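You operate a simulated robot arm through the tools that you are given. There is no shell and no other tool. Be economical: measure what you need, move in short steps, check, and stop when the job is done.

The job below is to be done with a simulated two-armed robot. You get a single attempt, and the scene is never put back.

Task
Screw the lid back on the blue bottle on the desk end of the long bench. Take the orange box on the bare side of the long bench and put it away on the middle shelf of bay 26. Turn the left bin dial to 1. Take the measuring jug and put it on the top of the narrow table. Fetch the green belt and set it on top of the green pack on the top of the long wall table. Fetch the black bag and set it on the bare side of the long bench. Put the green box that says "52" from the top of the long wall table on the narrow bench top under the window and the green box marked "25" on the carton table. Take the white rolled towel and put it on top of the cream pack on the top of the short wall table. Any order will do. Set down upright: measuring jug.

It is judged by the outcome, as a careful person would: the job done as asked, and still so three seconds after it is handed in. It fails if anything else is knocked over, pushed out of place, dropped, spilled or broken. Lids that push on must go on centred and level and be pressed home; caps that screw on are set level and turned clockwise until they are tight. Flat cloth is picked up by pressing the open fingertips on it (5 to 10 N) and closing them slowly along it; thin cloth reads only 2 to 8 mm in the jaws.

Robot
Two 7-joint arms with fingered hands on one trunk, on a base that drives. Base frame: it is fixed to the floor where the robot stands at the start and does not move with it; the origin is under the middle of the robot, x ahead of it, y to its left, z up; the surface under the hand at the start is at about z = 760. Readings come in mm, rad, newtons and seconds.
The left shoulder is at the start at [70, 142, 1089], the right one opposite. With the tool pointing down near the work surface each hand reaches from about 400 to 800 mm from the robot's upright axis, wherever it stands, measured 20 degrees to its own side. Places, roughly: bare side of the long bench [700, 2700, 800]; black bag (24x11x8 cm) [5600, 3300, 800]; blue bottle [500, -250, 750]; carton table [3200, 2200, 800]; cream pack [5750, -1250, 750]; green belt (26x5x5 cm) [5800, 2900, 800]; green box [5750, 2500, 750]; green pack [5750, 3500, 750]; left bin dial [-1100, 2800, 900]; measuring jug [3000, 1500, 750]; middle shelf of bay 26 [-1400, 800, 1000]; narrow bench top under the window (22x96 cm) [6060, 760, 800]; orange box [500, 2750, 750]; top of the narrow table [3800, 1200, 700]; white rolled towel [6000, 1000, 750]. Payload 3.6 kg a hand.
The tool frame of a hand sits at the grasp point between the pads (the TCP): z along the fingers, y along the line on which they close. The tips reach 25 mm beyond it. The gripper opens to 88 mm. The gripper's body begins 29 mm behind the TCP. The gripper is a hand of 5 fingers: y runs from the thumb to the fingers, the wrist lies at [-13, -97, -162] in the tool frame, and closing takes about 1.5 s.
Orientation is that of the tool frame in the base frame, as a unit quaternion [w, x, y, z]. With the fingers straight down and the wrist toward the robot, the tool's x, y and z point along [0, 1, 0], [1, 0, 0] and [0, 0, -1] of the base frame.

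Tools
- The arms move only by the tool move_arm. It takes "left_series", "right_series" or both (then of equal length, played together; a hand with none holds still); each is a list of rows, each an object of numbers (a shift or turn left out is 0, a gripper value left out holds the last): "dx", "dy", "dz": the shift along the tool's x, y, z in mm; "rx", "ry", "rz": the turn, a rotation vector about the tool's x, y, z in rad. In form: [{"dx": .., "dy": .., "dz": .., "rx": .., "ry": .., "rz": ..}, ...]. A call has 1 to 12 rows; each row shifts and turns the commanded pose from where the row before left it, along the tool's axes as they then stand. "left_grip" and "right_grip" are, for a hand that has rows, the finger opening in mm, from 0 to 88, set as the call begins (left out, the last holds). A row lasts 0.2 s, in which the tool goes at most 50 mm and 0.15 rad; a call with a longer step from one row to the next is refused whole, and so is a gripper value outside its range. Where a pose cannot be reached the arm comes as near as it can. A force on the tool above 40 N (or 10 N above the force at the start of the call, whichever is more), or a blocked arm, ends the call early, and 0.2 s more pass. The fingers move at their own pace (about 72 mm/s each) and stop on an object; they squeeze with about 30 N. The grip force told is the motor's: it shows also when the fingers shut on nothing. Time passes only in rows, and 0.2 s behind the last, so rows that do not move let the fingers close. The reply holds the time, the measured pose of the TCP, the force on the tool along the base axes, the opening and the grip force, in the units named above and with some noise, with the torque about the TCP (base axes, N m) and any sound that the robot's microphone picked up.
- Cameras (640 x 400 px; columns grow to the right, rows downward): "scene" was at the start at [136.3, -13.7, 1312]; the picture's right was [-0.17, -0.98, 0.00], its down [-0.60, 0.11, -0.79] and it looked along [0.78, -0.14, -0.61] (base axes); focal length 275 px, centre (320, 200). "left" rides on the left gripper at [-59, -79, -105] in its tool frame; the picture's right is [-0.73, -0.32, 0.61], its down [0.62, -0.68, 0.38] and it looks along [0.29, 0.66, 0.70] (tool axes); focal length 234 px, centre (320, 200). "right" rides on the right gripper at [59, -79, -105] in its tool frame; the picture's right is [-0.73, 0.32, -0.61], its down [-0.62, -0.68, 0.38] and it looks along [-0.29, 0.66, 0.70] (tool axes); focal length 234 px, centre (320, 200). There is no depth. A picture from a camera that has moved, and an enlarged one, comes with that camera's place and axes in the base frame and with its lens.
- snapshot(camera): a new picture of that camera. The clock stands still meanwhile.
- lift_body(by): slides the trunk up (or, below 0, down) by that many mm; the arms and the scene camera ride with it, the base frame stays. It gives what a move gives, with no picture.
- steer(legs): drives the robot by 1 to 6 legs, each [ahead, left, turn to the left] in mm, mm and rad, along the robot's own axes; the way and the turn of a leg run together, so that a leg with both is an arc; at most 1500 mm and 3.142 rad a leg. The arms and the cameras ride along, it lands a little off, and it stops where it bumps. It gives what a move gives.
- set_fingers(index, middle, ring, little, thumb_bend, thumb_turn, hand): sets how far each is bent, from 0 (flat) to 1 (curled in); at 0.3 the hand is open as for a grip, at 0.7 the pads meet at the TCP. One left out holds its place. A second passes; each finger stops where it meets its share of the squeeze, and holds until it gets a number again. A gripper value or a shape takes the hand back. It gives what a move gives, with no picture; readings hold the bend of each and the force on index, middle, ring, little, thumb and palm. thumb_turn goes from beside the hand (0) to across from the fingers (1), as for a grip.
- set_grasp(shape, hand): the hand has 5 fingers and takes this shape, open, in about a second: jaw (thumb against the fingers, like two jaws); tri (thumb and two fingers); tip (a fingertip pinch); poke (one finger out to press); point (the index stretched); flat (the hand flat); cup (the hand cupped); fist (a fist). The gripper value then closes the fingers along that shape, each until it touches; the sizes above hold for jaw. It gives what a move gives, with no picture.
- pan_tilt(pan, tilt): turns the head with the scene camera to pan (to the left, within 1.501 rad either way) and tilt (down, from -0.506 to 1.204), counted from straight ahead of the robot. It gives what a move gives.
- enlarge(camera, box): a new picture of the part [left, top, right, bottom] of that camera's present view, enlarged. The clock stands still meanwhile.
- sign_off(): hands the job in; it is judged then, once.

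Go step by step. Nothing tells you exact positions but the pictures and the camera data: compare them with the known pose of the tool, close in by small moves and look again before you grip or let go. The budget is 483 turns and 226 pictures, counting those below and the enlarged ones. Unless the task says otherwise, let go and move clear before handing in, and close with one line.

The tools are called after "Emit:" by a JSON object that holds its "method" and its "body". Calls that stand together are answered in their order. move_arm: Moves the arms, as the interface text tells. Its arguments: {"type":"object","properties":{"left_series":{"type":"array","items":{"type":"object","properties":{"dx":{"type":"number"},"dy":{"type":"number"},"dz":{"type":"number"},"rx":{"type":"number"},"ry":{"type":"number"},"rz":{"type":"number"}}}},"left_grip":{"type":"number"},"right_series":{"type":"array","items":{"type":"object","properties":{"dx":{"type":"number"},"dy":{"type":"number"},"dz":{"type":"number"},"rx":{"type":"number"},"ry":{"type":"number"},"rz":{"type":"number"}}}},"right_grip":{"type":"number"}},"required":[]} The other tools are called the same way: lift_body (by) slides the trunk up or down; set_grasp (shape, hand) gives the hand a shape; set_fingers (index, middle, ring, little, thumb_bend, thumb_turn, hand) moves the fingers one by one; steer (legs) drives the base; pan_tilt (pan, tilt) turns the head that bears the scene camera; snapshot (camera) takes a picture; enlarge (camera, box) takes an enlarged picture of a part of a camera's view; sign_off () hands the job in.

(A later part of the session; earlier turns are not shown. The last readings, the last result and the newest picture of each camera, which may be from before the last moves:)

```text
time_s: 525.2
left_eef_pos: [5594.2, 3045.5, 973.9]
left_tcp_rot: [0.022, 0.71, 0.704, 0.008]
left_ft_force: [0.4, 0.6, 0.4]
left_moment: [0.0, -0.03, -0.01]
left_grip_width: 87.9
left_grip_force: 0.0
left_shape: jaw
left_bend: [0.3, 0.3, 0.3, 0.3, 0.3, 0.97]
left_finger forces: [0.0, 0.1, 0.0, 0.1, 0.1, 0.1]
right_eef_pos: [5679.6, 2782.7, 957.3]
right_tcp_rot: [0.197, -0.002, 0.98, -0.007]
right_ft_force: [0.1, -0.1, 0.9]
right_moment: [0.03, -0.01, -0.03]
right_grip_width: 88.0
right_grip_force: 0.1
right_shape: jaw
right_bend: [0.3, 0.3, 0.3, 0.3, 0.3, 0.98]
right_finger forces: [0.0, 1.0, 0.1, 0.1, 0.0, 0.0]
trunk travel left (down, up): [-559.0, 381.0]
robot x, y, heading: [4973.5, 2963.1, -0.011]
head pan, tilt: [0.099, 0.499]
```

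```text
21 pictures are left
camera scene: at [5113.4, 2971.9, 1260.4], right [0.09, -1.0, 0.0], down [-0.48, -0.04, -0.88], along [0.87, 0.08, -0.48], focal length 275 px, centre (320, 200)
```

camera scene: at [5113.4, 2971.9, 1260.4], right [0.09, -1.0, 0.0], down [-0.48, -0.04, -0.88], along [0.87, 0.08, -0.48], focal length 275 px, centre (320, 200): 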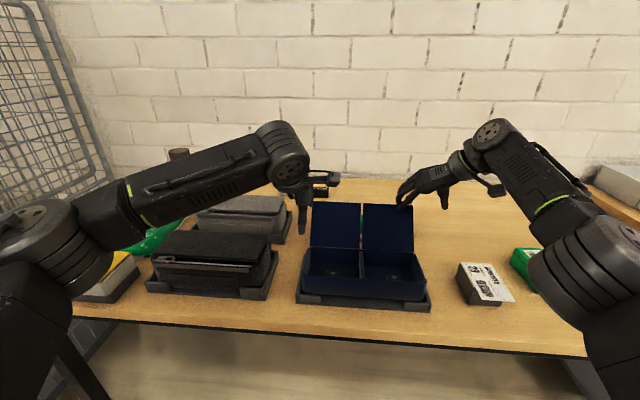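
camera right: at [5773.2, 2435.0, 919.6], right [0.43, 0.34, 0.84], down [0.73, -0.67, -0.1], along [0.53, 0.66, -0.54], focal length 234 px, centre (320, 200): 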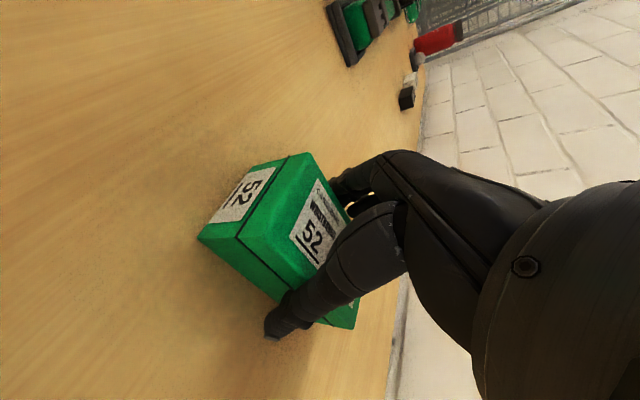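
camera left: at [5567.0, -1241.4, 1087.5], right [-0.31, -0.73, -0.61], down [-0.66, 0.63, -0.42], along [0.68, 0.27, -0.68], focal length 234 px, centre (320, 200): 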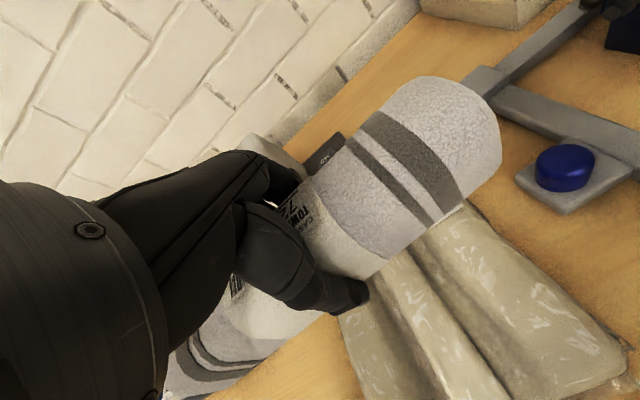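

The green belt lies in a tray behind the raised blue lid, at about (5782, 2893). I'll raise the hands, move closer, and view it from above with the left hand camera.

Emit:
{"method": "move_arm", "body": {"right_series": [{"dx": -15, "dz": -37}, {"dx": -15, "dz": -37}, {"dy": -45}, {"dy": -45}, {"dy": -45}, {"dx": 0}], "left_series": [{"dz": -25}, {"dz": -25}, {"dx": 0}, {"dx": 0}, {"dx": 0}, {"dx": 0}]}}

Emit:
{"method": "steer", "body": {"legs": [[200, -60, 0.01]]}}

Emit:
{"method": "move_arm", "body": {"left_series": [{"dx": -30}, {"dx": -30}, {"dx": -30}, {"dx": 0}]}}

Emit:
{"method": "snapshot", "body": {"camera": "left"}}

```text
time_s: 526.6
left_eef_pos: [5594.2, 3045.8, 1022.5]
left_tcp_rot: [0.021, 0.71, 0.704, 0.008]
left_ft_force: [0.8, 0.5, 0.5]
left_moment: [0.0, -0.01, 0.01]
left_grip_width: 88.1
left_grip_force: 0.1
left_shape: jaw
left_bend: [0.3, 0.3, 0.3, 0.3, 0.3, 0.97]
left_finger forces: [0.0, 0.0, 0.0, 0.1, 0.1, 0.1]
right_eef_pos: [5633.0, 2665.8, 1023.3]
right_tcp_rot: [0.196, -0.002, 0.98, -0.007]
right_ft_force: [0.5, 0.1, 0.0]
right_moment: [-0.03, 0.01, 0.0]
right_grip_width: 88.1
right_grip_force: 0.0
right_shape: jaw
right_bend: [0.3, 0.3, 0.3, 0.3, 0.3, 0.98]
right_finger forces: [0.1, 0.0, 0.0, 0.0, 0.0, 0.0]
right hand out of reach, approached as far as the arm can: row 1, 2, 3, 4, 5
trunk travel left (down, up): [-559.0, 381.0]
robot x, y, heading: [4969.5, 2961.6, -0.01]
head pan, tilt: [0.099, 0.499]
```

```text
time_s: 528.2
left_eef_pos: [5798.1, 2988.5, 1021.7]
left_tcp_rot: [0.022, 0.708, 0.706, 0.009]
left_ft_force: [-0.3, 0.7, 1.0]
left_moment: [0.01, 0.0, -0.03]
left_grip_width: 88.0
left_grip_force: 0.2
left_shape: jaw
left_bend: [0.3, 0.3, 0.3, 0.3, 0.3, 0.97]
left_finger forces: [0.1, 0.0, 0.1, 0.1, 0.0, 0.0]
right_eef_pos: [5841.0, 2607.0, 1023.6]
right_tcp_rot: [0.197, -0.004, 0.98, -0.006]
right_ft_force: [0.7, -0.4, -0.7]
right_moment: [-0.01, 0.02, -0.02]
right_grip_width: 87.9
right_grip_force: 0.2
right_shape: jaw
right_bend: [0.3, 0.3, 0.3, 0.3, 0.3, 0.98]
right_finger forces: [0.0, 0.0, 0.0, 0.1, 0.0, 0.0]
trunk travel left (down, up): [-559.0, 381.0]
robot x, y, heading: [5173.7, 2903.4, -0.001]
head pan, tilt: [0.099, 0.499]
```

```text
time_s: 529.2
left_eef_pos: [5800.3, 2897.4, 1027.0]
left_tcp_rot: [0.023, 0.708, 0.706, 0.007]
left_ft_force: [-0.6, 0.3, 0.3]
left_moment: [0.0, 0.02, -0.04]
left_grip_width: 87.8
left_grip_force: 0.1
left_shape: jaw
left_bend: [0.3, 0.3, 0.3, 0.3, 0.3, 0.97]
left_finger forces: [0.1, 0.0, 0.0, 0.0, 0.1, 0.0]
right_eef_pos: [5841.5, 2608.5, 1024.8]
right_tcp_rot: [0.198, -0.004, 0.98, -0.006]
right_ft_force: [-0.2, 0.8, 0.0]
right_moment: [-0.01, -0.02, 0.01]
right_grip_width: 88.1
right_grip_force: 0.1
right_shape: jaw
right_bend: [0.3, 0.3, 0.3, 0.3, 0.3, 0.98]
right_finger forces: [0.1, 0.1, 0.1, 0.0, 0.1, 0.0]
trunk travel left (down, up): [-559.0, 381.0]
robot x, y, heading: [5177.6, 2902.8, -0.003]
head pan, tilt: [0.099, 0.499]
```

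```text
20 pictures are left
camera left: at [5716.4, 2840.9, 1126.9], right [-0.3, -0.74, -0.61], down [-0.66, 0.62, -0.42], along [0.69, 0.27, -0.67], focal length 234 px, centre (320, 200)
```

left: 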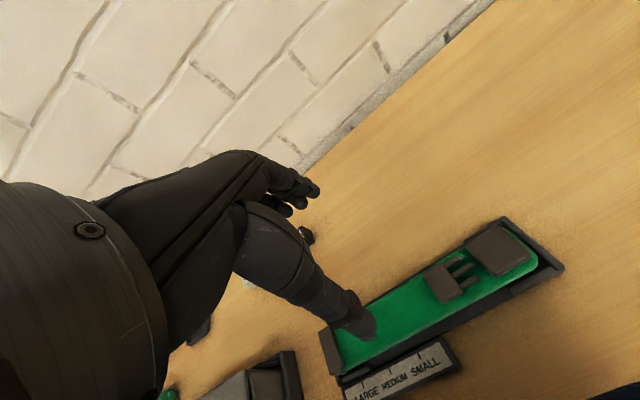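

The belt lies along y at x≈5788 behind a small size board. I'll narrow the opening, straighten the hand and descend onto it.

Emit:
{"method": "move_arm", "body": {"left_grip": 68, "left_series": [{"rx": 0.042, "dy": -12}, {"dx": 0}, {"dz": 40}, {"dz": 40}, {"dz": 40}, {"dz": 25}, {"dx": 0}]}}

Emit:
{"method": "snapshot", "body": {"camera": "left"}}

```text
time_s: 530.8
left_eef_pos: [5786.4, 2894.2, 879.3]
left_tcp_rot: [0.007, 0.709, 0.706, -0.006]
left_ft_force: [-1.0, -0.4, -1.0]
left_moment: [0.02, -0.02, 0.01]
left_grip_width: 68.3
left_grip_force: 0.0
left_shape: jaw
left_bend: [0.27, 0.35, 0.32, 0.33, 0.52, 0.99]
left_finger forces: [0.0, 0.0, 0.0, 0.0, 0.0, 0.0]
right_eef_pos: [5841.7, 2607.2, 1024.2]
right_tcp_rot: [0.198, -0.004, 0.98, -0.006]
right_ft_force: [0.0, 0.0, -0.4]
right_moment: [0.04, 0.03, 0.01]
right_grip_width: 88.2
right_grip_force: 0.1
right_shape: jaw
right_bend: [0.3, 0.3, 0.3, 0.3, 0.3, 0.98]
right_finger forces: [0.0, 0.0, 0.0, 0.1, 0.0, 0.0]
trunk travel left (down, up): [-559.0, 381.0]
robot x, y, heading: [5177.2, 2904.9, -0.006]
head pan, tilt: [0.099, 0.499]
```

```text
19 pictures are left
camera left: at [5707.2, 2837.2, 984.4], right [-0.33, -0.74, -0.59], down [-0.68, 0.62, -0.4], along [0.66, 0.27, -0.7], focal length 234 px, centre (320, 200)
```

left: 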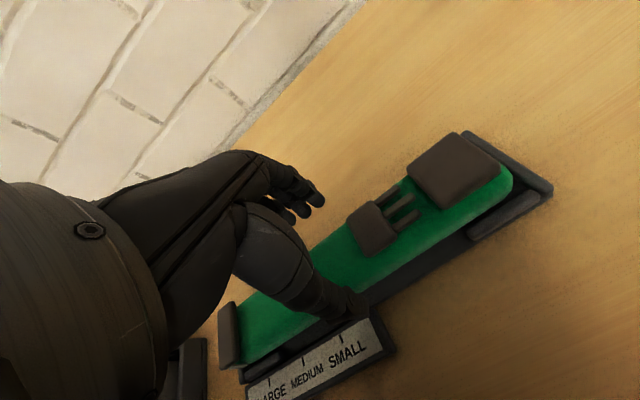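

Emit:
{"method": "move_arm", "body": {"left_series": [{"dx": -12, "dy": 2}, {"dz": 12}, {"dz": 10}, {"dz": 7}, {"dx": 0}]}}

Emit:
{"method": "move_arm", "body": {"left_grip": 15, "left_series": [{"dx": 0}, {"dx": 0}, {"dx": 0}, {"dx": 0}, {"dx": 0}, {"dx": 0}, {"dx": 0}]}}

Emit:
{"method": "move_arm", "body": {"left_series": [{"dz": -15}, {"dz": -30}, {"dz": -40}, {"dz": -40}, {"dx": 0}]}}

Emit:
{"method": "snapshot", "body": {"camera": "left"}}

```text
time_s: 532.0
left_eef_pos: [5788.4, 2882.9, 849.2]
left_tcp_rot: [0.006, 0.708, 0.706, -0.007]
left_ft_force: [-0.8, 0.1, 0.2]
left_moment: [0.01, 0.0, -0.01]
left_grip_width: 68.2
left_grip_force: 0.0
left_shape: jaw
left_bend: [0.27, 0.35, 0.32, 0.33, 0.52, 0.99]
left_finger forces: [0.0, 0.0, 0.0, 0.1, 0.1, 0.1]
right_eef_pos: [5841.1, 2607.9, 1024.1]
right_tcp_rot: [0.197, -0.004, 0.98, -0.006]
right_ft_force: [-0.1, -0.3, -0.6]
right_moment: [0.02, -0.01, 0.0]
right_grip_width: 87.8
right_grip_force: 0.0
right_shape: jaw
right_bend: [0.3, 0.3, 0.3, 0.3, 0.3, 0.98]
right_finger forces: [0.1, 0.1, 0.1, 0.1, 0.0, 0.0]
trunk travel left (down, up): [-559.0, 381.0]
robot x, y, heading: [5178.4, 2900.7, -0.006]
head pan, tilt: [0.099, 0.499]
```

```text
time_s: 533.6
left_eef_pos: [5788.2, 2883.0, 849.4]
left_tcp_rot: [0.007, 0.708, 0.706, -0.007]
left_ft_force: [-0.3, 0.5, -0.4]
left_moment: [0.02, -0.01, -0.05]
left_grip_width: 43.8
left_grip_force: 30.1
left_shape: jaw
left_bend: [0.74, 0.43, 0.4, 0.44, 0.71, 1.0]
left_finger forces: [15.1, 8.4, 3.5, 0.0, 26.6, 0.0]
right_eef_pos: [5840.7, 2608.3, 1023.8]
right_tcp_rot: [0.197, -0.004, 0.98, -0.007]
right_ft_force: [-0.2, -0.1, -0.5]
right_moment: [0.01, -0.03, 0.03]
right_grip_width: 88.1
right_grip_force: 0.0
right_shape: jaw
right_bend: [0.3, 0.3, 0.3, 0.3, 0.3, 0.98]
right_finger forces: [0.0, 0.1, 0.1, 0.0, 0.0, 0.0]
trunk travel left (down, up): [-559.0, 381.0]
robot x, y, heading: [5177.7, 2903.0, -0.002]
head pan, tilt: [0.099, 0.499]
```

```text
time_s: 534.8
left_eef_pos: [5791.6, 2886.7, 975.5]
left_tcp_rot: [0.007, 0.708, 0.706, -0.007]
left_ft_force: [0.5, -0.2, -2.8]
left_moment: [-0.02, -0.01, -0.03]
left_grip_width: 44.2
left_grip_force: 29.2
left_shape: jaw
left_bend: [0.74, 0.44, 0.41, 0.44, 0.71, 1.0]
left_finger forces: [15.5, 8.0, 3.5, 0.0, 27.0, 0.1]
right_eef_pos: [5841.9, 2606.7, 1023.6]
right_tcp_rot: [0.197, -0.004, 0.98, -0.006]
right_ft_force: [0.3, 0.1, 0.4]
right_moment: [-0.03, -0.02, -0.01]
right_grip_width: 88.0
right_grip_force: 0.1
right_shape: jaw
right_bend: [0.3, 0.3, 0.3, 0.3, 0.3, 0.98]
right_finger forces: [0.0, 0.1, 0.0, 0.1, 0.0, 0.0]
trunk travel left (down, up): [-559.0, 381.0]
robot x, y, heading: [5178.8, 2902.2, -0.004]
head pan, tilt: [0.099, 0.499]
```

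```text
18 pictures are left
camera left: at [5712.9, 2829.1, 1080.9], right [-0.33, -0.74, -0.59], down [-0.68, 0.62, -0.4], along [0.66, 0.27, -0.7], focal length 234 px, centre (320, 200)
```

left: 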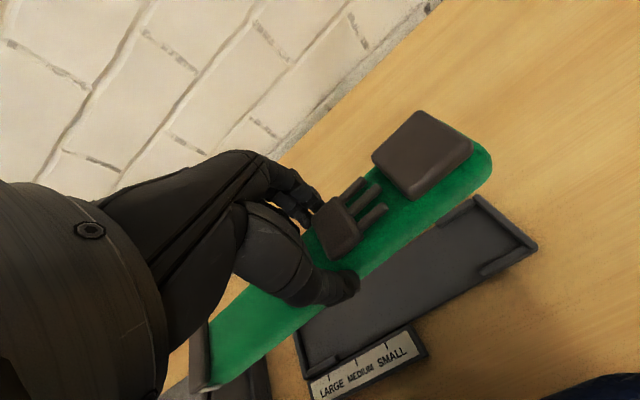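

The belt is held. I'll back off slightly and move left to the green pack.

Emit:
{"method": "move_arm", "body": {"left_series": [{"dz": -30}, {"dz": -20}, {"dx": 0}]}}

Emit:
{"method": "steer", "body": {"legs": [[-130, 0, 0], [0, 380, 0]]}}

Emit:
{"method": "pan_tilt", "body": {"pan": 0.2, "tilt": 0.55}}

Emit:
{"method": "snapshot", "body": {"camera": "scene"}}

```text
time_s: 535.6
left_eef_pos: [5789.7, 2886.2, 1025.3]
left_tcp_rot: [0.007, 0.708, 0.706, -0.007]
left_ft_force: [-0.2, 0.4, -2.0]
left_moment: [-0.09, 0.0, 0.0]
left_grip_width: 43.7
left_grip_force: 30.1
left_shape: jaw
left_bend: [0.74, 0.44, 0.41, 0.44, 0.71, 1.0]
left_finger forces: [15.5, 7.9, 3.4, 0.1, 26.8, 0.0]
right_eef_pos: [5840.6, 2606.9, 1023.6]
right_tcp_rot: [0.196, -0.004, 0.981, -0.006]
right_ft_force: [-0.3, 0.2, -0.1]
right_moment: [0.01, -0.03, -0.03]
right_grip_width: 87.9
right_grip_force: 0.0
right_shape: jaw
right_bend: [0.3, 0.3, 0.3, 0.3, 0.3, 0.98]
right_finger forces: [0.0, 0.0, 0.0, 0.0, 0.0, 0.0]
trunk travel left (down, up): [-559.0, 381.0]
robot x, y, heading: [5179.5, 2897.9, -0.002]
head pan, tilt: [0.099, 0.499]
```

```text
time_s: 538.9
left_eef_pos: [5663.8, 3271.0, 1025.8]
left_tcp_rot: [0.006, 0.71, 0.704, -0.007]
left_ft_force: [-0.2, 0.6, -1.6]
left_moment: [-0.02, 0.03, -0.01]
left_grip_width: 43.9
left_grip_force: 29.6
left_shape: jaw
left_bend: [0.74, 0.44, 0.41, 0.44, 0.71, 1.0]
left_finger forces: [15.4, 8.0, 3.3, 0.1, 27.0, 0.1]
right_eef_pos: [5715.0, 2993.0, 1024.4]
right_tcp_rot: [0.196, -0.003, 0.98, -0.006]
right_ft_force: [0.1, 0.1, 0.4]
right_moment: [-0.03, -0.01, -0.02]
right_grip_width: 88.1
right_grip_force: 0.1
right_shape: jaw
right_bend: [0.3, 0.3, 0.3, 0.3, 0.3, 0.98]
right_finger forces: [0.1, 0.1, 0.0, 0.1, 0.0, 0.1]
trunk travel left (down, up): [-559.0, 381.0]
robot x, y, heading: [5051.1, 3289.9, -0.003]
head pan, tilt: [0.099, 0.499]
```

```text
time_s: 539.6
left_eef_pos: [5664.4, 3270.8, 1026.1]
left_tcp_rot: [0.006, 0.71, 0.704, -0.008]
left_ft_force: [-0.2, 0.4, -1.5]
left_moment: [-0.08, -0.01, -0.02]
left_grip_width: 43.8
left_grip_force: 30.2
left_shape: jaw
left_bend: [0.74, 0.44, 0.41, 0.44, 0.71, 1.0]
left_finger forces: [15.5, 8.0, 3.4, 0.0, 27.0, 0.0]
right_eef_pos: [5714.3, 2992.7, 1024.0]
right_tcp_rot: [0.198, -0.004, 0.98, -0.007]
right_ft_force: [-0.2, -0.7, 0.1]
right_moment: [-0.03, -0.03, -0.01]
right_grip_width: 87.9
right_grip_force: 0.0
right_shape: jaw
right_bend: [0.3, 0.3, 0.3, 0.3, 0.3, 0.98]
right_finger forces: [0.1, 0.0, 0.1, 0.1, 0.1, 0.0]
trunk travel left (down, up): [-559.0, 381.0]
robot x, y, heading: [5048.4, 3284.8, -0.008]
head pan, tilt: [0.201, 0.55]
```

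```text
17 pictures are left
camera scene: at [5191.4, 3306.9, 1255.8], right [0.19, -0.98, 0.0], down [-0.51, -0.1, -0.85], along [0.84, 0.16, -0.52], focal length 275 px, centre (320, 200)
```

scene: 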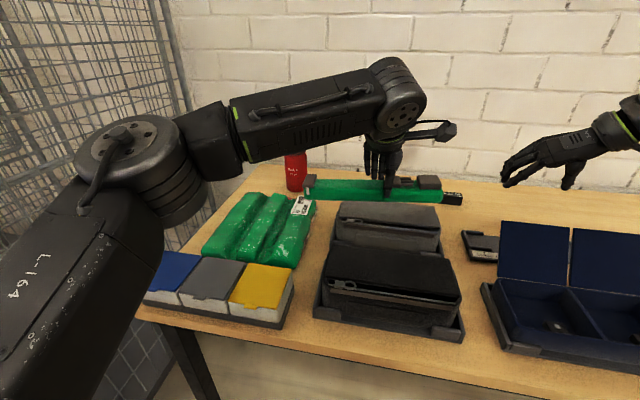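

The green pack is centred at about (5719, 3545), top near z 840. I'll move the belt over it and lower.

Emit:
{"method": "move_arm", "body": {"left_series": [{"dx": 43, "dy": 9}, {"dx": 43, "dy": 9}, {"dx": 43, "dy": 9}, {"dx": 43, "dy": 9}, {"dx": 43, "dy": 9}, {"dx": 43, "dy": 9}, {"dz": 40}, {"dz": 40}, {"dz": 35}, {"dx": 0}]}}

Emit:
{"method": "enlarge", "body": {"camera": "scene", "box": [180, 120, 400, 300]}}

```text
time_s: 541.8
left_eef_pos: [5720.9, 3530.1, 903.5]
left_tcp_rot: [0.007, 0.709, 0.705, -0.007]
left_ft_force: [0.3, 0.0, -2.8]
left_moment: [-0.08, 0.02, -0.02]
left_grip_width: 43.9
left_grip_force: 29.5
left_shape: jaw
left_bend: [0.74, 0.44, 0.41, 0.44, 0.71, 0.99]
left_finger forces: [15.6, 8.1, 3.5, 0.0, 27.0, 0.0]
right_eef_pos: [5715.1, 2992.8, 1024.5]
right_tcp_rot: [0.198, -0.003, 0.98, -0.006]
right_ft_force: [-0.3, -0.1, -0.1]
right_moment: [0.0, -0.03, 0.0]
right_grip_width: 88.1
right_grip_force: 0.0
right_shape: jaw
right_bend: [0.3, 0.3, 0.3, 0.3, 0.3, 0.98]
right_finger forces: [0.1, 0.1, 0.1, 0.1, 0.1, 0.0]
trunk travel left (down, up): [-559.0, 381.0]
robot x, y, heading: [5052.8, 3287.2, -0.007]
head pan, tilt: [0.201, 0.55]
```

```text
2.22 times, centred on (290, 210) of scene
camera zoom: at [5191.2, 3306.8, 1255.8], right [0.19, -0.98, 0.0], down [-0.51, -0.1, -0.85], along [0.84, 0.16, -0.52], focal length 611 px, centre (387, 178)
```

zoom: 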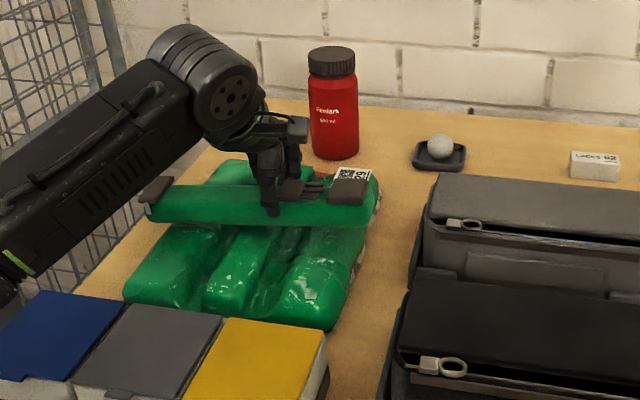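

Emit:
{"method": "move_arm", "body": {"left_series": [{"dy": -15}, {"dz": 8}, {"dz": 5}, {"dz": 4}, {"dz": 4}, {"dz": 3}, {"dz": 3}, {"dz": 3}, {"dz": 3}, {"dz": 3}, {"dx": 0}]}}

```text
time_s: 543.7
left_eef_pos: [5702.6, 3527.9, 884.1]
left_tcp_rot: [0.014, 0.709, 0.705, 0.0]
left_ft_force: [-3.0, 1.0, 20.6]
left_moment: [0.07, 0.02, -0.08]
left_grip_width: 45.0
left_grip_force: 30.1
left_shape: jaw
left_bend: [0.74, 0.42, 0.39, 0.45, 0.73, 0.99]
left_finger forces: [16.2, 9.7, 3.8, 1.9, 32.1, 0.1]
right_eef_pos: [5710.6, 2992.9, 1025.7]
right_tcp_rot: [0.199, -0.003, 0.98, -0.006]
right_ft_force: [1.3, 0.5, -0.3]
right_moment: [-0.01, 0.02, 0.0]
right_grip_width: 87.9
right_grip_force: 0.2
right_shape: jaw
right_bend: [0.3, 0.3, 0.3, 0.3, 0.3, 0.98]
right_finger forces: [0.0, 0.0, 0.0, 0.1, 0.1, 0.0]
trunk travel left (down, up): [-559.0, 381.0]
robot x, y, heading: [5050.0, 3290.8, -0.004]
head pan, tilt: [0.201, 0.55]
stopped in row 9 (left hand): the force on the tool passed its limit at 42 N (the readings are from after the stop); the commanded pose is now the measured one
```

Contact. I'll ease off, release and lift; then position the left hand over the black bag.

Emit:
{"method": "move_arm", "body": {"left_series": [{"dz": -3}, {"dx": 0}]}}

Emit:
{"method": "move_arm", "body": {"left_grip": 80, "left_series": [{"dx": 0}, {"dx": 0}, {"dx": 0}, {"dx": 0}, {"dx": 0}, {"dx": 0}, {"dz": -20}, {"dz": -40}, {"dz": -45}, {"dz": -45}, {"dx": 0}]}}

Emit:
{"method": "move_arm", "body": {"left_series": [{"dx": -45, "dy": -23}, {"dx": -45, "dy": -23}, {"dx": -45, "dy": -23}, {"dx": -45, "dy": -23}, {"dx": -45, "dy": -23}, {"dx": -45, "dy": -23}, {"dx": 0}]}}

Emit:
{"method": "set_fingers", "body": {"hand": "left", "index": 0.0, "middle": 0.0, "ring": 0.0, "little": 0.0, "thumb_bend": 0.0, "thumb_turn": 1.0}}

Emit:
{"method": "snapshot", "body": {"camera": "scene"}}

Emit:
{"method": "snapshot", "body": {"camera": "left"}}

```text
time_s: 544.3
left_eef_pos: [5702.8, 3527.5, 883.0]
left_tcp_rot: [0.012, 0.708, 0.706, -0.002]
left_ft_force: [-0.5, 0.0, 17.3]
left_moment: [0.04, -0.05, -0.07]
left_grip_width: 44.9
left_grip_force: 29.7
left_shape: jaw
left_bend: [0.74, 0.42, 0.39, 0.45, 0.73, 0.99]
left_finger forces: [16.6, 10.0, 4.0, 0.8, 31.2, 0.0]
right_eef_pos: [5710.6, 2992.8, 1026.0]
right_tcp_rot: [0.199, -0.003, 0.98, -0.006]
right_ft_force: [-0.6, 0.1, 0.5]
right_moment: [0.03, -0.07, 0.02]
right_grip_width: 88.1
right_grip_force: 0.1
right_shape: jaw
right_bend: [0.3, 0.3, 0.3, 0.3, 0.3, 0.98]
right_finger forces: [0.0, 0.0, 0.0, 0.0, 0.0, 0.0]
trunk travel left (down, up): [-559.0, 381.0]
robot x, y, heading: [5047.6, 3288.1, -0.002]
head pan, tilt: [0.201, 0.55]
```

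```text
time_s: 546.7
left_eef_pos: [5706.7, 3532.4, 1031.4]
left_tcp_rot: [0.011, 0.709, 0.705, -0.004]
left_ft_force: [0.2, -0.2, 1.0]
left_moment: [-0.03, 0.01, -0.03]
left_grip_width: 79.8
left_grip_force: 0.0
left_shape: jaw
left_bend: [0.31, 0.32, 0.3, 0.31, 0.32, 0.98]
left_finger forces: [0.0, 0.0, 0.0, 0.0, 0.0, 0.0]
right_eef_pos: [5714.6, 2994.3, 1023.5]
right_tcp_rot: [0.197, -0.003, 0.98, -0.006]
right_ft_force: [-0.6, 0.0, 0.5]
right_moment: [-0.01, -0.02, -0.03]
right_grip_width: 88.1
right_grip_force: 0.2
right_shape: jaw
right_bend: [0.3, 0.3, 0.3, 0.3, 0.3, 0.98]
right_finger forces: [0.0, 0.0, 0.0, 0.0, 0.0, 0.0]
trunk travel left (down, up): [-559.0, 381.0]
robot x, y, heading: [5052.5, 3287.0, -0.006]
head pan, tilt: [0.201, 0.55]
```

```text
refused: row 1 steps farther than a row can; nothing moved
```

```text
time_s: 547.7
left_eef_pos: [5705.6, 3533.2, 1031.0]
left_tcp_rot: [0.011, 0.709, 0.705, -0.004]
left_ft_force: [-0.5, -0.2, 0.0]
left_moment: [0.02, -0.01, -0.01]
left_grip_width: 132.0
left_grip_force: 0.1
left_shape: fingers
left_bend: [0.0, 0.0, 0.0, 0.0, 0.0, 0.95]
left_finger forces: [0.0, 0.0, 0.0, 0.0, 0.0, 0.0]
right_eef_pos: [5715.2, 2994.1, 1022.5]
right_tcp_rot: [0.198, -0.002, 0.98, -0.006]
right_ft_force: [-0.2, 0.0, -0.5]
right_moment: [0.0, 0.0, -0.02]
right_grip_width: 87.9
right_grip_force: 0.1
right_shape: jaw
right_bend: [0.3, 0.3, 0.3, 0.3, 0.3, 0.98]
right_finger forces: [0.0, 0.0, 0.1, 0.1, 0.0, 0.0]
trunk travel left (down, up): [-559.0, 381.0]
robot x, y, heading: [5053.9, 3292.7, -0.011]
head pan, tilt: [0.201, 0.55]
```

```text
15 pictures are left
camera scene: at [5191.3, 3307.0, 1255.8], right [0.19, -0.98, 0.0], down [-0.51, -0.1, -0.85], along [0.84, 0.16, -0.52], focal length 275 px, centre (320, 200)
```

scene: 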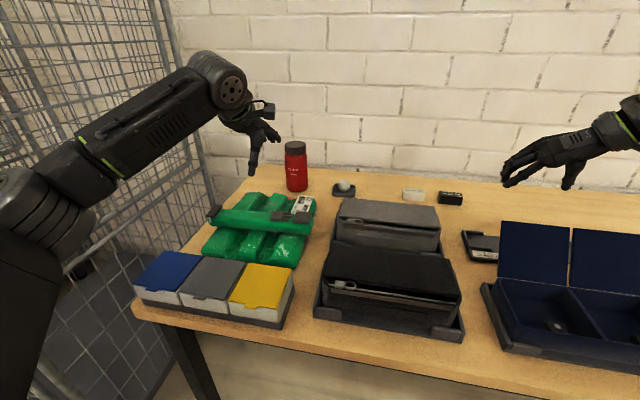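

```text
14 pictures are left
camera left: at [5625.1, 3475.1, 1136.7], right [-0.32, -0.74, -0.6], down [-0.67, 0.62, -0.4], along [0.67, 0.27, -0.7], focal length 234 px, centre (320, 200)
```

left: 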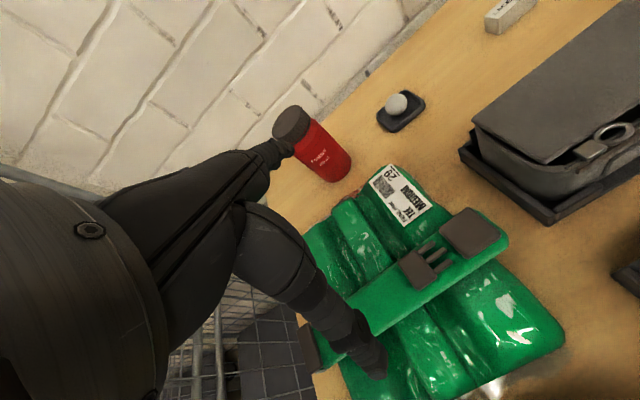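

The belt rests on the green pack. Now I'll bring the wide-open left hand over the black bag (centre about (5570, 3250)).

Emit:
{"method": "move_arm", "body": {"left_series": [{"dx": -35.4, "dy": -17}, {"dx": -35.4, "dy": -17}, {"dx": -35.4, "dy": -17}, {"dx": -35.4, "dy": -17}, {"dx": -35.4, "dy": -17}, {"dx": -35.4, "dy": -17}, {"dx": -35.4, "dy": -17}, {"dx": -35.4, "dy": -17}, {"dz": 30}, {"dz": 20}, {"dx": 0}]}}

Emit:
{"method": "snapshot", "body": {"camera": "left"}}

```text
time_s: 550.1
left_eef_pos: [5565.1, 3247.0, 986.4]
left_tcp_rot: [0.012, 0.709, 0.705, -0.004]
left_ft_force: [0.5, 0.6, 0.6]
left_moment: [0.04, -0.05, -0.01]
left_grip_width: 132.3
left_grip_force: 0.0
left_shape: fingers
left_bend: [0.0, 0.0, 0.0, 0.0, 0.0, 0.95]
left_finger forces: [0.0, 0.0, 0.1, 0.1, 0.0, 0.1]
right_eef_pos: [5714.6, 2994.2, 1025.4]
right_tcp_rot: [0.197, -0.004, 0.98, -0.007]
right_ft_force: [-0.1, 0.2, -0.1]
right_moment: [0.0, 0.02, -0.01]
right_grip_width: 87.7
right_grip_force: 0.1
right_shape: jaw
right_bend: [0.3, 0.3, 0.3, 0.3, 0.3, 0.98]
right_finger forces: [0.0, 0.0, 0.1, 0.0, 0.0, 0.0]
trunk travel left (down, up): [-559.0, 381.0]
robot x, y, heading: [5047.1, 3288.3, -0.009]
head pan, tilt: [0.201, 0.55]
```

```text
13 pictures are left
camera left: at [5484.7, 3190.8, 1090.5], right [-0.32, -0.74, -0.6], down [-0.67, 0.62, -0.4], along [0.67, 0.27, -0.69], focal length 234 px, centre (320, 200)
```

left: 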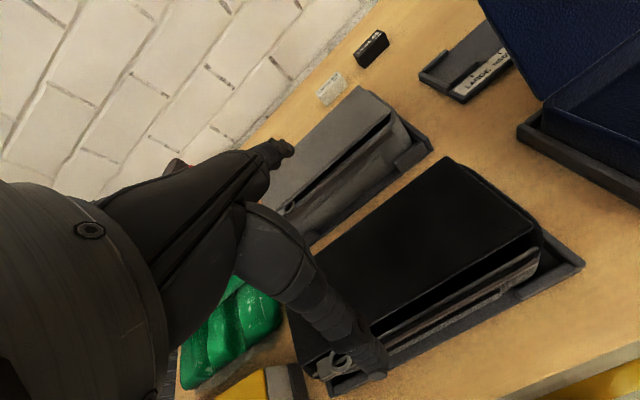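

Emit:
{"method": "move_arm", "body": {"left_series": [{"dy": 2, "dz": 35}, {"dz": 30}, {"dz": 15}, {"dz": 8}, {"dz": 5}, {"dx": 0}]}}

```text
time_s: 551.5
left_eef_pos: [5569.6, 3244.9, 893.2]
left_tcp_rot: [0.011, 0.71, 0.704, -0.005]
left_ft_force: [0.3, 0.5, 0.0]
left_moment: [0.0, -0.03, -0.02]
left_grip_width: 132.4
left_grip_force: 0.1
left_shape: fingers
left_bend: [0.0, 0.0, 0.0, 0.0, 0.0, 0.95]
left_finger forces: [0.0, 0.1, 0.0, 0.0, 0.1, 0.0]
right_eef_pos: [5714.8, 2993.1, 1023.3]
right_tcp_rot: [0.198, -0.003, 0.98, -0.006]
right_ft_force: [-0.1, -0.4, 0.7]
right_moment: [0.02, -0.02, 0.01]
right_grip_width: 88.2
right_grip_force: 0.0
right_shape: jaw
right_bend: [0.3, 0.3, 0.3, 0.3, 0.3, 0.98]
right_finger forces: [0.1, 0.0, 0.0, 0.0, 0.0, 0.0]
trunk travel left (down, up): [-559.0, 381.0]
robot x, y, heading: [5049.7, 3289.2, -0.007]
head pan, tilt: [0.201, 0.55]
```

Emit:
{"method": "move_arm", "body": {"left_series": [{"dz": 5}, {"dz": 5}, {"dz": 5}, {"dz": 4}, {"dz": 4}, {"dx": 0}]}}

Emit:
{"method": "move_arm", "body": {"left_grip": 40, "left_series": [{"dx": 0}, {"dx": 0}, {"dx": 0}, {"dx": 0}, {"dx": 0}, {"dx": 0}, {"dx": 0}, {"dx": 0}, {"dx": 0}]}}

```text
time_s: 552.9
left_eef_pos: [5566.6, 3244.8, 873.0]
left_tcp_rot: [0.012, 0.71, 0.704, -0.003]
left_ft_force: [-8.4, 0.3, 25.1]
left_moment: [-0.07, 1.21, -0.03]
left_grip_width: 133.9
left_grip_force: 11.1
left_shape: fingers
left_bend: [0.0, 0.0, 0.0, 0.0, 0.0, 0.94]
left_finger forces: [0.1, 0.1, 0.0, 0.0, 21.9, 0.0]
right_eef_pos: [5710.4, 2992.6, 1027.3]
right_tcp_rot: [0.2, -0.003, 0.98, -0.007]
right_ft_force: [0.8, 1.0, -0.3]
right_moment: [-0.02, 0.02, 0.01]
right_grip_width: 88.2
right_grip_force: 0.1
right_shape: jaw
right_bend: [0.3, 0.3, 0.3, 0.3, 0.3, 0.98]
right_finger forces: [0.1, 0.0, 0.1, 0.0, 0.0, 0.0]
trunk travel left (down, up): [-559.0, 381.0]
robot x, y, heading: [5053.7, 3286.9, -0.01]
head pan, tilt: [0.201, 0.55]
```

```text
time_s: 553.3
left_eef_pos: [5571.3, 3246.5, 878.0]
left_tcp_rot: [0.02, 0.708, 0.706, 0.001]
left_ft_force: [7.3, 1.0, 34.6]
left_moment: [0.12, 0.56, -0.5]
left_grip_width: 83.8
left_grip_force: 30.3
left_shape: jaw
left_bend: [0.16, 0.26, 0.23, 0.21, 0.0, 0.95]
left_finger forces: [36.2, 13.4, 11.1, 10.8, 60.8, 0.1]
right_eef_pos: [5711.7, 2994.7, 1025.8]
right_tcp_rot: [0.199, -0.003, 0.98, -0.006]
right_ft_force: [-0.2, 0.5, -0.5]
right_moment: [0.02, 0.0, -0.03]
right_grip_width: 88.0
right_grip_force: 0.0
right_shape: jaw
right_bend: [0.3, 0.3, 0.3, 0.3, 0.3, 0.98]
right_finger forces: [0.1, 0.0, 0.1, 0.1, 0.1, 0.0]
trunk travel left (down, up): [-559.0, 381.0]
robot x, y, heading: [5051.9, 3287.9, -0.006]
head pan, tilt: [0.201, 0.55]
stopped in row 1 (left hand): the force on the tool passed its limit at 44 N (the readings are from after the stop); the commanded pose is now the measured one
```

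Emit:
{"method": "move_arm", "body": {"left_series": [{"dx": 0}, {"dx": 0}, {"dx": 0}, {"dx": 0}, {"dx": 0}]}}

Emit:
{"method": "move_arm", "body": {"left_series": [{"dz": -8}, {"dz": -12}, {"dz": -20}, {"dz": -25}, {"dx": 0}]}}

Emit:
{"method": "snapshot", "body": {"camera": "scene"}}

```text
time_s: 553.7
left_eef_pos: [5571.7, 3247.1, 879.8]
left_tcp_rot: [0.022, 0.708, 0.706, 0.001]
left_ft_force: [-1.0, 3.3, 21.3]
left_moment: [0.07, 0.67, -0.51]
left_grip_width: 84.2
left_grip_force: 30.6
left_shape: jaw
left_bend: [0.16, 0.26, 0.24, 0.22, 0.0, 0.95]
left_finger forces: [32.3, 13.5, 10.6, 9.7, 63.3, 0.0]
right_eef_pos: [5712.1, 2993.8, 1025.3]
right_tcp_rot: [0.199, -0.003, 0.98, -0.005]
right_ft_force: [0.1, 0.1, -0.9]
right_moment: [-0.01, -0.01, -0.01]
right_grip_width: 87.8
right_grip_force: 0.1
right_shape: jaw
right_bend: [0.3, 0.3, 0.3, 0.3, 0.3, 0.98]
right_finger forces: [0.0, 0.1, 0.0, 0.1, 0.0, 0.0]
trunk travel left (down, up): [-559.0, 381.0]
robot x, y, heading: [5055.8, 3287.5, -0.006]
head pan, tilt: [0.201, 0.55]
stopped in row 2 (left hand): the force on the tool passed its limit at 47 N (the readings are from after the stop); the commanded pose is now the measured one
```

```text
time_s: 554.9
left_eef_pos: [5570.2, 3248.8, 944.0]
left_tcp_rot: [0.018, 0.709, 0.705, 0.0]
left_ft_force: [-0.4, 0.6, -3.0]
left_moment: [-0.04, 0.0, 0.0]
left_grip_width: 84.8
left_grip_force: 30.4
left_shape: jaw
left_bend: [0.25, 0.3, 0.31, 0.32, 0.25, 0.96]
left_finger forces: [18.6, 9.2, 3.6, 1.7, 31.7, 0.1]
right_eef_pos: [5714.8, 2993.1, 1024.1]
right_tcp_rot: [0.197, -0.003, 0.98, -0.007]
right_ft_force: [0.4, 0.3, 0.1]
right_moment: [-0.02, -0.02, -0.03]
right_grip_width: 88.1
right_grip_force: 0.1
right_shape: jaw
right_bend: [0.3, 0.3, 0.3, 0.3, 0.3, 0.98]
right_finger forces: [0.0, 0.0, 0.0, 0.0, 0.0, 0.0]
trunk travel left (down, up): [-559.0, 381.0]
robot x, y, heading: [5052.4, 3285.0, -0.006]
head pan, tilt: [0.201, 0.55]
```

```text
12 pictures are left
camera scene: at [5192.3, 3307.0, 1255.7], right [0.19, -0.98, 0.0], down [-0.51, -0.1, -0.85], along [0.84, 0.16, -0.52], focal length 275 px, centre (320, 200)
```

scene: 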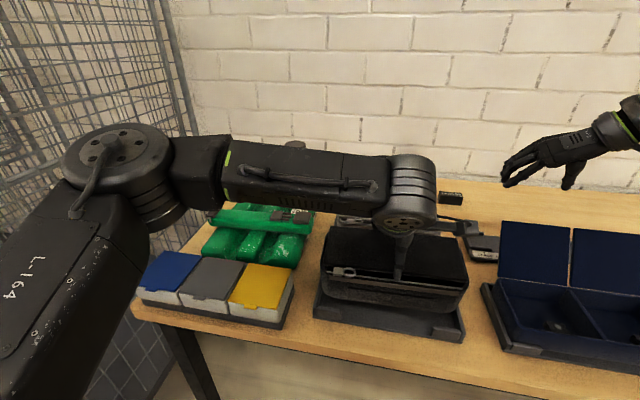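

The bag is lifted securely. With it in the left hand, I'll raise it, back off, and go collect box 25 with the right hand.

Emit:
{"method": "move_arm", "body": {"left_series": [{"dz": -40}, {"dz": -40}, {"dx": 0}]}}

Emit:
{"method": "steer", "body": {"legs": [[-120, 0, 0.006], [0, -850, 0]]}}

Emit:
{"method": "move_arm", "body": {"left_series": [{"dx": 45}, {"dx": 45}, {"dx": 45}, {"dx": 20}, {"dx": 0}]}}

Emit:
{"method": "steer", "body": {"legs": [[300, 0, 0]]}}

Emit:
{"method": "pan_tilt", "body": {"pan": -0.3, "tilt": 0.5}}

Emit:
{"method": "snapshot", "body": {"camera": "scene"}}

```text
time_s: 555.7
left_eef_pos: [5568.7, 3249.2, 1024.5]
left_tcp_rot: [0.017, 0.709, 0.705, -0.001]
left_ft_force: [-0.1, -0.4, -2.9]
left_moment: [-0.04, -0.03, 0.03]
left_grip_width: 84.8
left_grip_force: 30.0
left_shape: jaw
left_bend: [0.25, 0.3, 0.31, 0.32, 0.25, 0.96]
left_finger forces: [18.6, 9.1, 3.5, 1.8, 31.6, 0.0]
right_eef_pos: [5715.2, 2994.2, 1022.9]
right_tcp_rot: [0.196, -0.003, 0.981, -0.006]
right_ft_force: [0.1, 0.4, 0.0]
right_moment: [0.02, -0.01, 0.02]
right_grip_width: 88.0
right_grip_force: 0.1
right_shape: jaw
right_bend: [0.3, 0.3, 0.3, 0.3, 0.3, 0.98]
right_finger forces: [0.1, 0.0, 0.1, 0.0, 0.1, 0.0]
trunk travel left (down, up): [-559.0, 381.0]
robot x, y, heading: [5053.5, 3287.9, -0.005]
head pan, tilt: [0.201, 0.55]
```

```text
time_s: 561.1
left_eef_pos: [5452.3, 2403.6, 1023.7]
left_tcp_rot: [0.018, 0.704, 0.71, 0.001]
left_ft_force: [0.3, 0.8, -2.4]
left_moment: [-0.04, 0.01, -0.01]
left_grip_width: 84.8
left_grip_force: 30.2
left_shape: jaw
left_bend: [0.25, 0.3, 0.31, 0.32, 0.25, 0.96]
left_finger forces: [18.5, 9.1, 3.5, 1.7, 31.6, 0.0]
right_eef_pos: [5601.4, 2148.9, 1024.3]
right_tcp_rot: [0.197, -0.009, 0.98, -0.005]
right_ft_force: [1.0, 1.0, 0.5]
right_moment: [0.01, -0.02, 0.02]
right_grip_width: 88.1
right_grip_force: 0.1
right_shape: jaw
right_bend: [0.3, 0.3, 0.3, 0.3, 0.3, 0.98]
right_finger forces: [0.1, 0.0, 0.0, 0.0, 0.0, 0.1]
trunk travel left (down, up): [-559.0, 381.0]
robot x, y, heading: [4936.5, 2435.8, 0.005]
head pan, tilt: [0.201, 0.55]
```

```text
time_s: 562.3
left_eef_pos: [5452.6, 2557.5, 1021.8]
left_tcp_rot: [0.017, 0.704, 0.71, 0.0]
left_ft_force: [-0.3, 0.2, -3.2]
left_moment: [-0.03, 0.01, 0.01]
left_grip_width: 84.7
left_grip_force: 29.9
left_shape: jaw
left_bend: [0.25, 0.3, 0.31, 0.32, 0.25, 0.96]
left_finger forces: [18.9, 8.7, 3.4, 1.9, 31.4, 0.0]
right_eef_pos: [5601.9, 2148.7, 1023.8]
right_tcp_rot: [0.196, -0.011, 0.981, -0.006]
right_ft_force: [0.6, 0.9, -0.2]
right_moment: [-0.01, -0.01, 0.04]
right_grip_width: 87.9
right_grip_force: 0.1
right_shape: jaw
right_bend: [0.3, 0.3, 0.3, 0.3, 0.3, 0.98]
right_finger forces: [0.0, 0.0, 0.0, 0.0, 0.0, 0.0]
trunk travel left (down, up): [-559.0, 381.0]
robot x, y, heading: [4939.7, 2434.4, 0.01]
head pan, tilt: [0.201, 0.55]
```

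```text
time_s: 564.4
left_eef_pos: [5756.6, 2559.9, 1020.1]
left_tcp_rot: [0.018, 0.703, 0.711, 0.0]
left_ft_force: [0.3, -0.3, -3.0]
left_moment: [-0.03, -0.03, 0.01]
left_grip_width: 84.7
left_grip_force: 30.2
left_shape: jaw
left_bend: [0.25, 0.3, 0.31, 0.32, 0.25, 0.96]
left_finger forces: [18.8, 8.8, 3.5, 2.0, 31.4, 0.0]
right_eef_pos: [5906.6, 2153.1, 1022.7]
right_tcp_rot: [0.198, -0.01, 0.98, -0.005]
right_ft_force: [-0.9, 0.3, -0.4]
right_moment: [-0.01, 0.02, 0.01]
right_grip_width: 87.9
right_grip_force: 0.0
right_shape: jaw
right_bend: [0.3, 0.3, 0.3, 0.3, 0.3, 0.98]
right_finger forces: [0.0, 0.1, 0.0, 0.0, 0.1, 0.0]
trunk travel left (down, up): [-559.0, 381.0]
robot x, y, heading: [5241.1, 2437.6, 0.002]
head pan, tilt: [0.201, 0.55]
```

```text
time_s: 565.3
left_eef_pos: [5756.7, 2560.0, 1020.6]
left_tcp_rot: [0.018, 0.702, 0.712, -0.001]
left_ft_force: [0.0, 0.0, -3.2]
left_moment: [-0.02, -0.01, 0.0]
left_grip_width: 84.7
left_grip_force: 29.9
left_shape: jaw
left_bend: [0.25, 0.3, 0.31, 0.32, 0.25, 0.96]
left_finger forces: [18.6, 8.8, 3.5, 1.8, 31.3, 0.0]
right_eef_pos: [5906.6, 2152.5, 1023.4]
right_tcp_rot: [0.197, -0.01, 0.98, -0.005]
right_ft_force: [0.2, 0.4, -0.3]
right_moment: [-0.03, -0.02, -0.03]
right_grip_width: 88.0
right_grip_force: 0.2
right_shape: jaw
right_bend: [0.3, 0.3, 0.3, 0.3, 0.3, 0.98]
right_finger forces: [0.0, 0.0, 0.1, 0.1, 0.1, 0.0]
trunk travel left (down, up): [-559.0, 381.0]
robot x, y, heading: [5241.6, 2439.6, 0.008]
head pan, tilt: [-0.3, 0.499]
```

```text
11 pictures are left
camera scene: at [5378.4, 2413.9, 1260.3], right [-0.29, -0.96, 0.0], down [-0.46, 0.14, -0.88], along [0.84, -0.25, -0.48], focal length 275 px, centre (320, 200)
```

scene: 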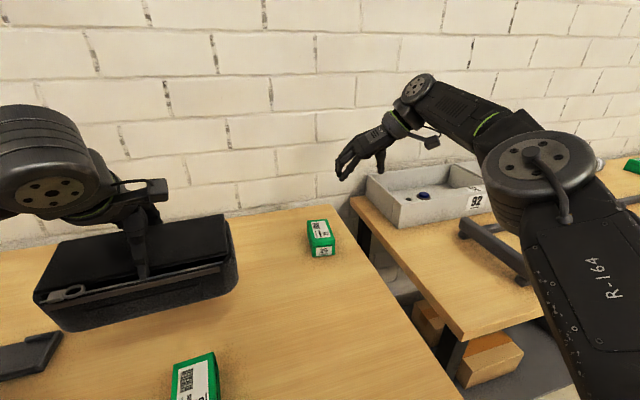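

Box 25 is at about (5940, 2247). I'll bring the right hand over it.

Emit:
{"method": "move_arm", "body": {"right_series": [{"dx": 7.9, "dy": 24.7, "dz": 35}, {"dx": 7.9, "dy": 24.7, "dz": 35}, {"dx": 7.9, "dy": 24.7, "dz": 35}, {"dx": 7.9, "dy": 24.7, "dz": 35}, {"dx": 0}]}}

Emit:
{"method": "snapshot", "body": {"camera": "right"}}

```text
time_s: 566.5
left_eef_pos: [5755.9, 2559.2, 1020.7]
left_tcp_rot: [0.019, 0.702, 0.712, 0.0]
left_ft_force: [0.5, -0.3, -3.9]
left_moment: [-0.01, -0.02, 0.02]
left_grip_width: 84.6
left_grip_force: 30.6
left_shape: jaw
left_bend: [0.25, 0.3, 0.31, 0.32, 0.25, 0.96]
left_finger forces: [18.6, 8.8, 3.2, 1.8, 31.2, 0.1]
right_eef_pos: [5930.2, 2251.7, 878.5]
right_tcp_rot: [0.199, -0.01, 0.98, -0.005]
right_ft_force: [-0.3, 0.3, 0.3]
right_moment: [0.0, 0.01, -0.01]
right_grip_width: 87.9
right_grip_force: 0.1
right_shape: jaw
right_bend: [0.3, 0.3, 0.3, 0.3, 0.3, 0.98]
right_finger forces: [0.0, 0.0, 0.1, 0.1, 0.1, 0.1]
trunk travel left (down, up): [-559.0, 381.0]
robot x, y, heading: [5239.9, 2438.3, 0.006]
head pan, tilt: [-0.3, 0.499]
```

```text
10 pictures are left
camera right: at [5835.4, 2169.9, 953.8], right [0.43, 0.34, 0.84], down [0.74, -0.67, -0.1], along [0.53, 0.66, -0.54], focal length 234 px, centre (320, 200)
```

right: 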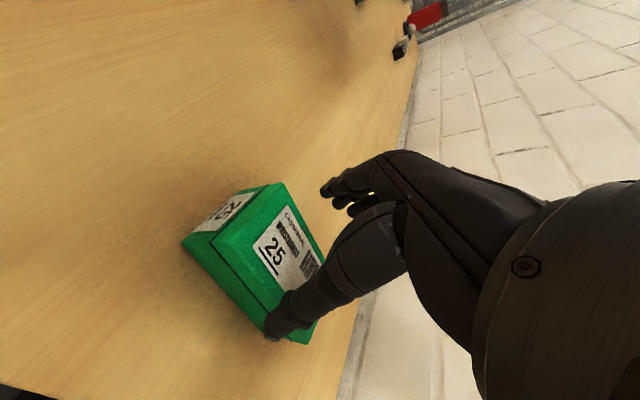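

Emit:
{"method": "move_arm", "body": {"right_series": [{"dy": -11}, {"dx": 7, "dz": 16.6}, {"dx": 5, "dz": 12}, {"dx": 3, "dz": 7.4}, {"dx": 0}]}}

Emit:
{"method": "move_arm", "body": {"right_grip": 45, "right_series": [{"dx": 0}, {"dx": 0}, {"dx": 0}, {"dx": 0}, {"dx": 0}, {"dx": 0}, {"dx": 0}, {"dx": 0}]}}

Emit:
{"method": "move_arm", "body": {"right_series": [{"dx": -5, "dz": -15}, {"dx": -12, "dz": -30}, {"dx": -15, "dz": -37}, {"dx": -15, "dz": -37}, {"dx": 0}]}}

```text
time_s: 567.7
left_eef_pos: [5756.6, 2559.9, 1021.3]
left_tcp_rot: [0.018, 0.703, 0.711, 0.0]
left_ft_force: [-0.5, 0.2, -3.0]
left_moment: [-0.01, -0.03, 0.01]
left_grip_width: 84.5
left_grip_force: 29.9
left_shape: jaw
left_bend: [0.25, 0.3, 0.31, 0.32, 0.25, 0.96]
left_finger forces: [18.7, 8.8, 3.4, 1.8, 31.3, 0.1]
right_eef_pos: [5929.3, 2238.4, 842.9]
right_tcp_rot: [0.198, -0.01, 0.98, -0.005]
right_ft_force: [0.7, 1.6, 2.5]
right_moment: [0.08, 0.04, -0.03]
right_grip_width: 88.2
right_grip_force: 0.0
right_shape: jaw
right_bend: [0.3, 0.3, 0.3, 0.3, 0.3, 0.98]
right_finger forces: [1.7, 0.0, 0.0, 0.0, 0.0, 0.1]
trunk travel left (down, up): [-559.0, 381.0]
robot x, y, heading: [5241.3, 2435.3, 0.01]
head pan, tilt: [-0.3, 0.499]
```

```text
time_s: 569.5
left_eef_pos: [5756.2, 2559.9, 1019.2]
left_tcp_rot: [0.019, 0.703, 0.711, 0.0]
left_ft_force: [-0.1, 0.2, -2.3]
left_moment: [-0.03, -0.01, -0.01]
left_grip_width: 84.7
left_grip_force: 30.1
left_shape: jaw
left_bend: [0.25, 0.3, 0.31, 0.32, 0.25, 0.96]
left_finger forces: [18.7, 8.8, 3.3, 1.7, 31.2, 0.0]
right_eef_pos: [5931.7, 2238.7, 841.5]
right_tcp_rot: [0.197, -0.009, 0.98, -0.005]
right_ft_force: [0.3, 0.0, 0.4]
right_moment: [-0.03, 0.01, 0.03]
right_grip_width: 51.8
right_grip_force: 29.9
right_shape: jaw
right_bend: [0.29, 0.42, 0.4, 0.42, 0.65, 0.99]
right_finger forces: [14.2, 7.8, 3.5, 1.7, 27.6, 0.1]
trunk travel left (down, up): [-559.0, 381.0]
robot x, y, heading: [5238.5, 2436.9, 0.007]
head pan, tilt: [-0.3, 0.499]
```

```text
time_s: 570.7
left_eef_pos: [5757.4, 2560.6, 1021.0]
left_tcp_rot: [0.018, 0.702, 0.712, -0.001]
left_ft_force: [0.0, -0.3, -2.8]
left_moment: [0.0, -0.03, -0.05]
left_grip_width: 84.6
left_grip_force: 30.1
left_shape: jaw
left_bend: [0.25, 0.3, 0.31, 0.32, 0.25, 0.96]
left_finger forces: [18.7, 8.8, 3.3, 1.8, 31.3, 0.1]
right_eef_pos: [5925.3, 2239.8, 968.9]
right_tcp_rot: [0.197, -0.011, 0.98, -0.006]
right_ft_force: [0.8, -0.1, -0.9]
right_moment: [-0.04, 0.05, 0.02]
right_grip_width: 51.7
right_grip_force: 29.9
right_shape: jaw
right_bend: [0.29, 0.42, 0.41, 0.42, 0.65, 0.98]
right_finger forces: [14.9, 7.7, 3.5, 1.5, 27.5, 0.0]
trunk travel left (down, up): [-559.0, 381.0]
robot x, y, heading: [5241.1, 2439.3, 0.006]
head pan, tilt: [-0.3, 0.499]
```

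Box 25 is held. Now I'll tuck the right hand in and carry both items around the south end to the west aisle.

Emit:
{"method": "move_arm", "body": {"right_series": [{"dx": -10, "dz": -25}, {"dx": 36, "dz": -15}, {"dx": 36, "dz": -15}, {"dx": 36, "dz": -15}, {"dx": 36, "dz": -15}, {"dx": 30, "dz": -13}, {"dx": 0}]}}

Emit:
{"method": "steer", "body": {"legs": [[-480, 0, -0.006], [0, -1450, 0], [0, -1450, 0], [0, -950, 0]]}}

```text
time_s: 572.3
left_eef_pos: [5756.1, 2560.2, 1019.9]
left_tcp_rot: [0.018, 0.702, 0.712, 0.0]
left_ft_force: [0.6, -0.3, -3.4]
left_moment: [-0.02, 0.0, -0.02]
left_grip_width: 84.9
left_grip_force: 30.1
left_shape: jaw
left_bend: [0.25, 0.3, 0.31, 0.32, 0.25, 0.96]
left_finger forces: [18.7, 8.7, 3.3, 1.8, 31.1, 0.1]
right_eef_pos: [5737.7, 2236.6, 994.5]
right_tcp_rot: [0.197, -0.009, 0.98, -0.006]
right_ft_force: [-1.0, 0.2, -1.3]
right_moment: [0.01, -0.02, -0.01]
right_grip_width: 51.8
right_grip_force: 30.1
right_shape: jaw
right_bend: [0.29, 0.42, 0.41, 0.42, 0.65, 0.98]
right_finger forces: [14.9, 7.7, 3.4, 1.3, 27.5, 0.0]
trunk travel left (down, up): [-559.0, 381.0]
robot x, y, heading: [5237.6, 2436.4, 0.006]
head pan, tilt: [-0.3, 0.499]
```

```text
time_s: 593.2
left_eef_pos: [5258.6, -1276.1, 1019.8]
left_tcp_rot: [0.018, 0.703, 0.711, 0.0]
left_ft_force: [-0.1, -0.3, -3.2]
left_moment: [-0.03, 0.02, 0.03]
left_grip_width: 84.5
left_grip_force: 29.8
left_shape: jaw
left_bend: [0.25, 0.3, 0.31, 0.32, 0.25, 0.96]
left_finger forces: [18.6, 8.8, 3.3, 1.7, 31.0, 0.0]
right_eef_pos: [5240.7, -1599.1, 997.2]
right_tcp_rot: [0.196, -0.009, 0.981, -0.005]
right_ft_force: [0.3, -0.5, 0.4]
right_moment: [0.01, -0.02, 0.0]
right_grip_width: 51.5
right_grip_force: 30.3
right_shape: jaw
right_bend: [0.29, 0.42, 0.41, 0.42, 0.65, 0.98]
right_finger forces: [14.8, 7.7, 3.5, 1.5, 27.5, 0.1]
trunk travel left (down, up): [-559.0, 381.0]
robot x, y, heading: [4744.8, -1394.9, 0.004]
head pan, tilt: [-0.3, 0.499]
```

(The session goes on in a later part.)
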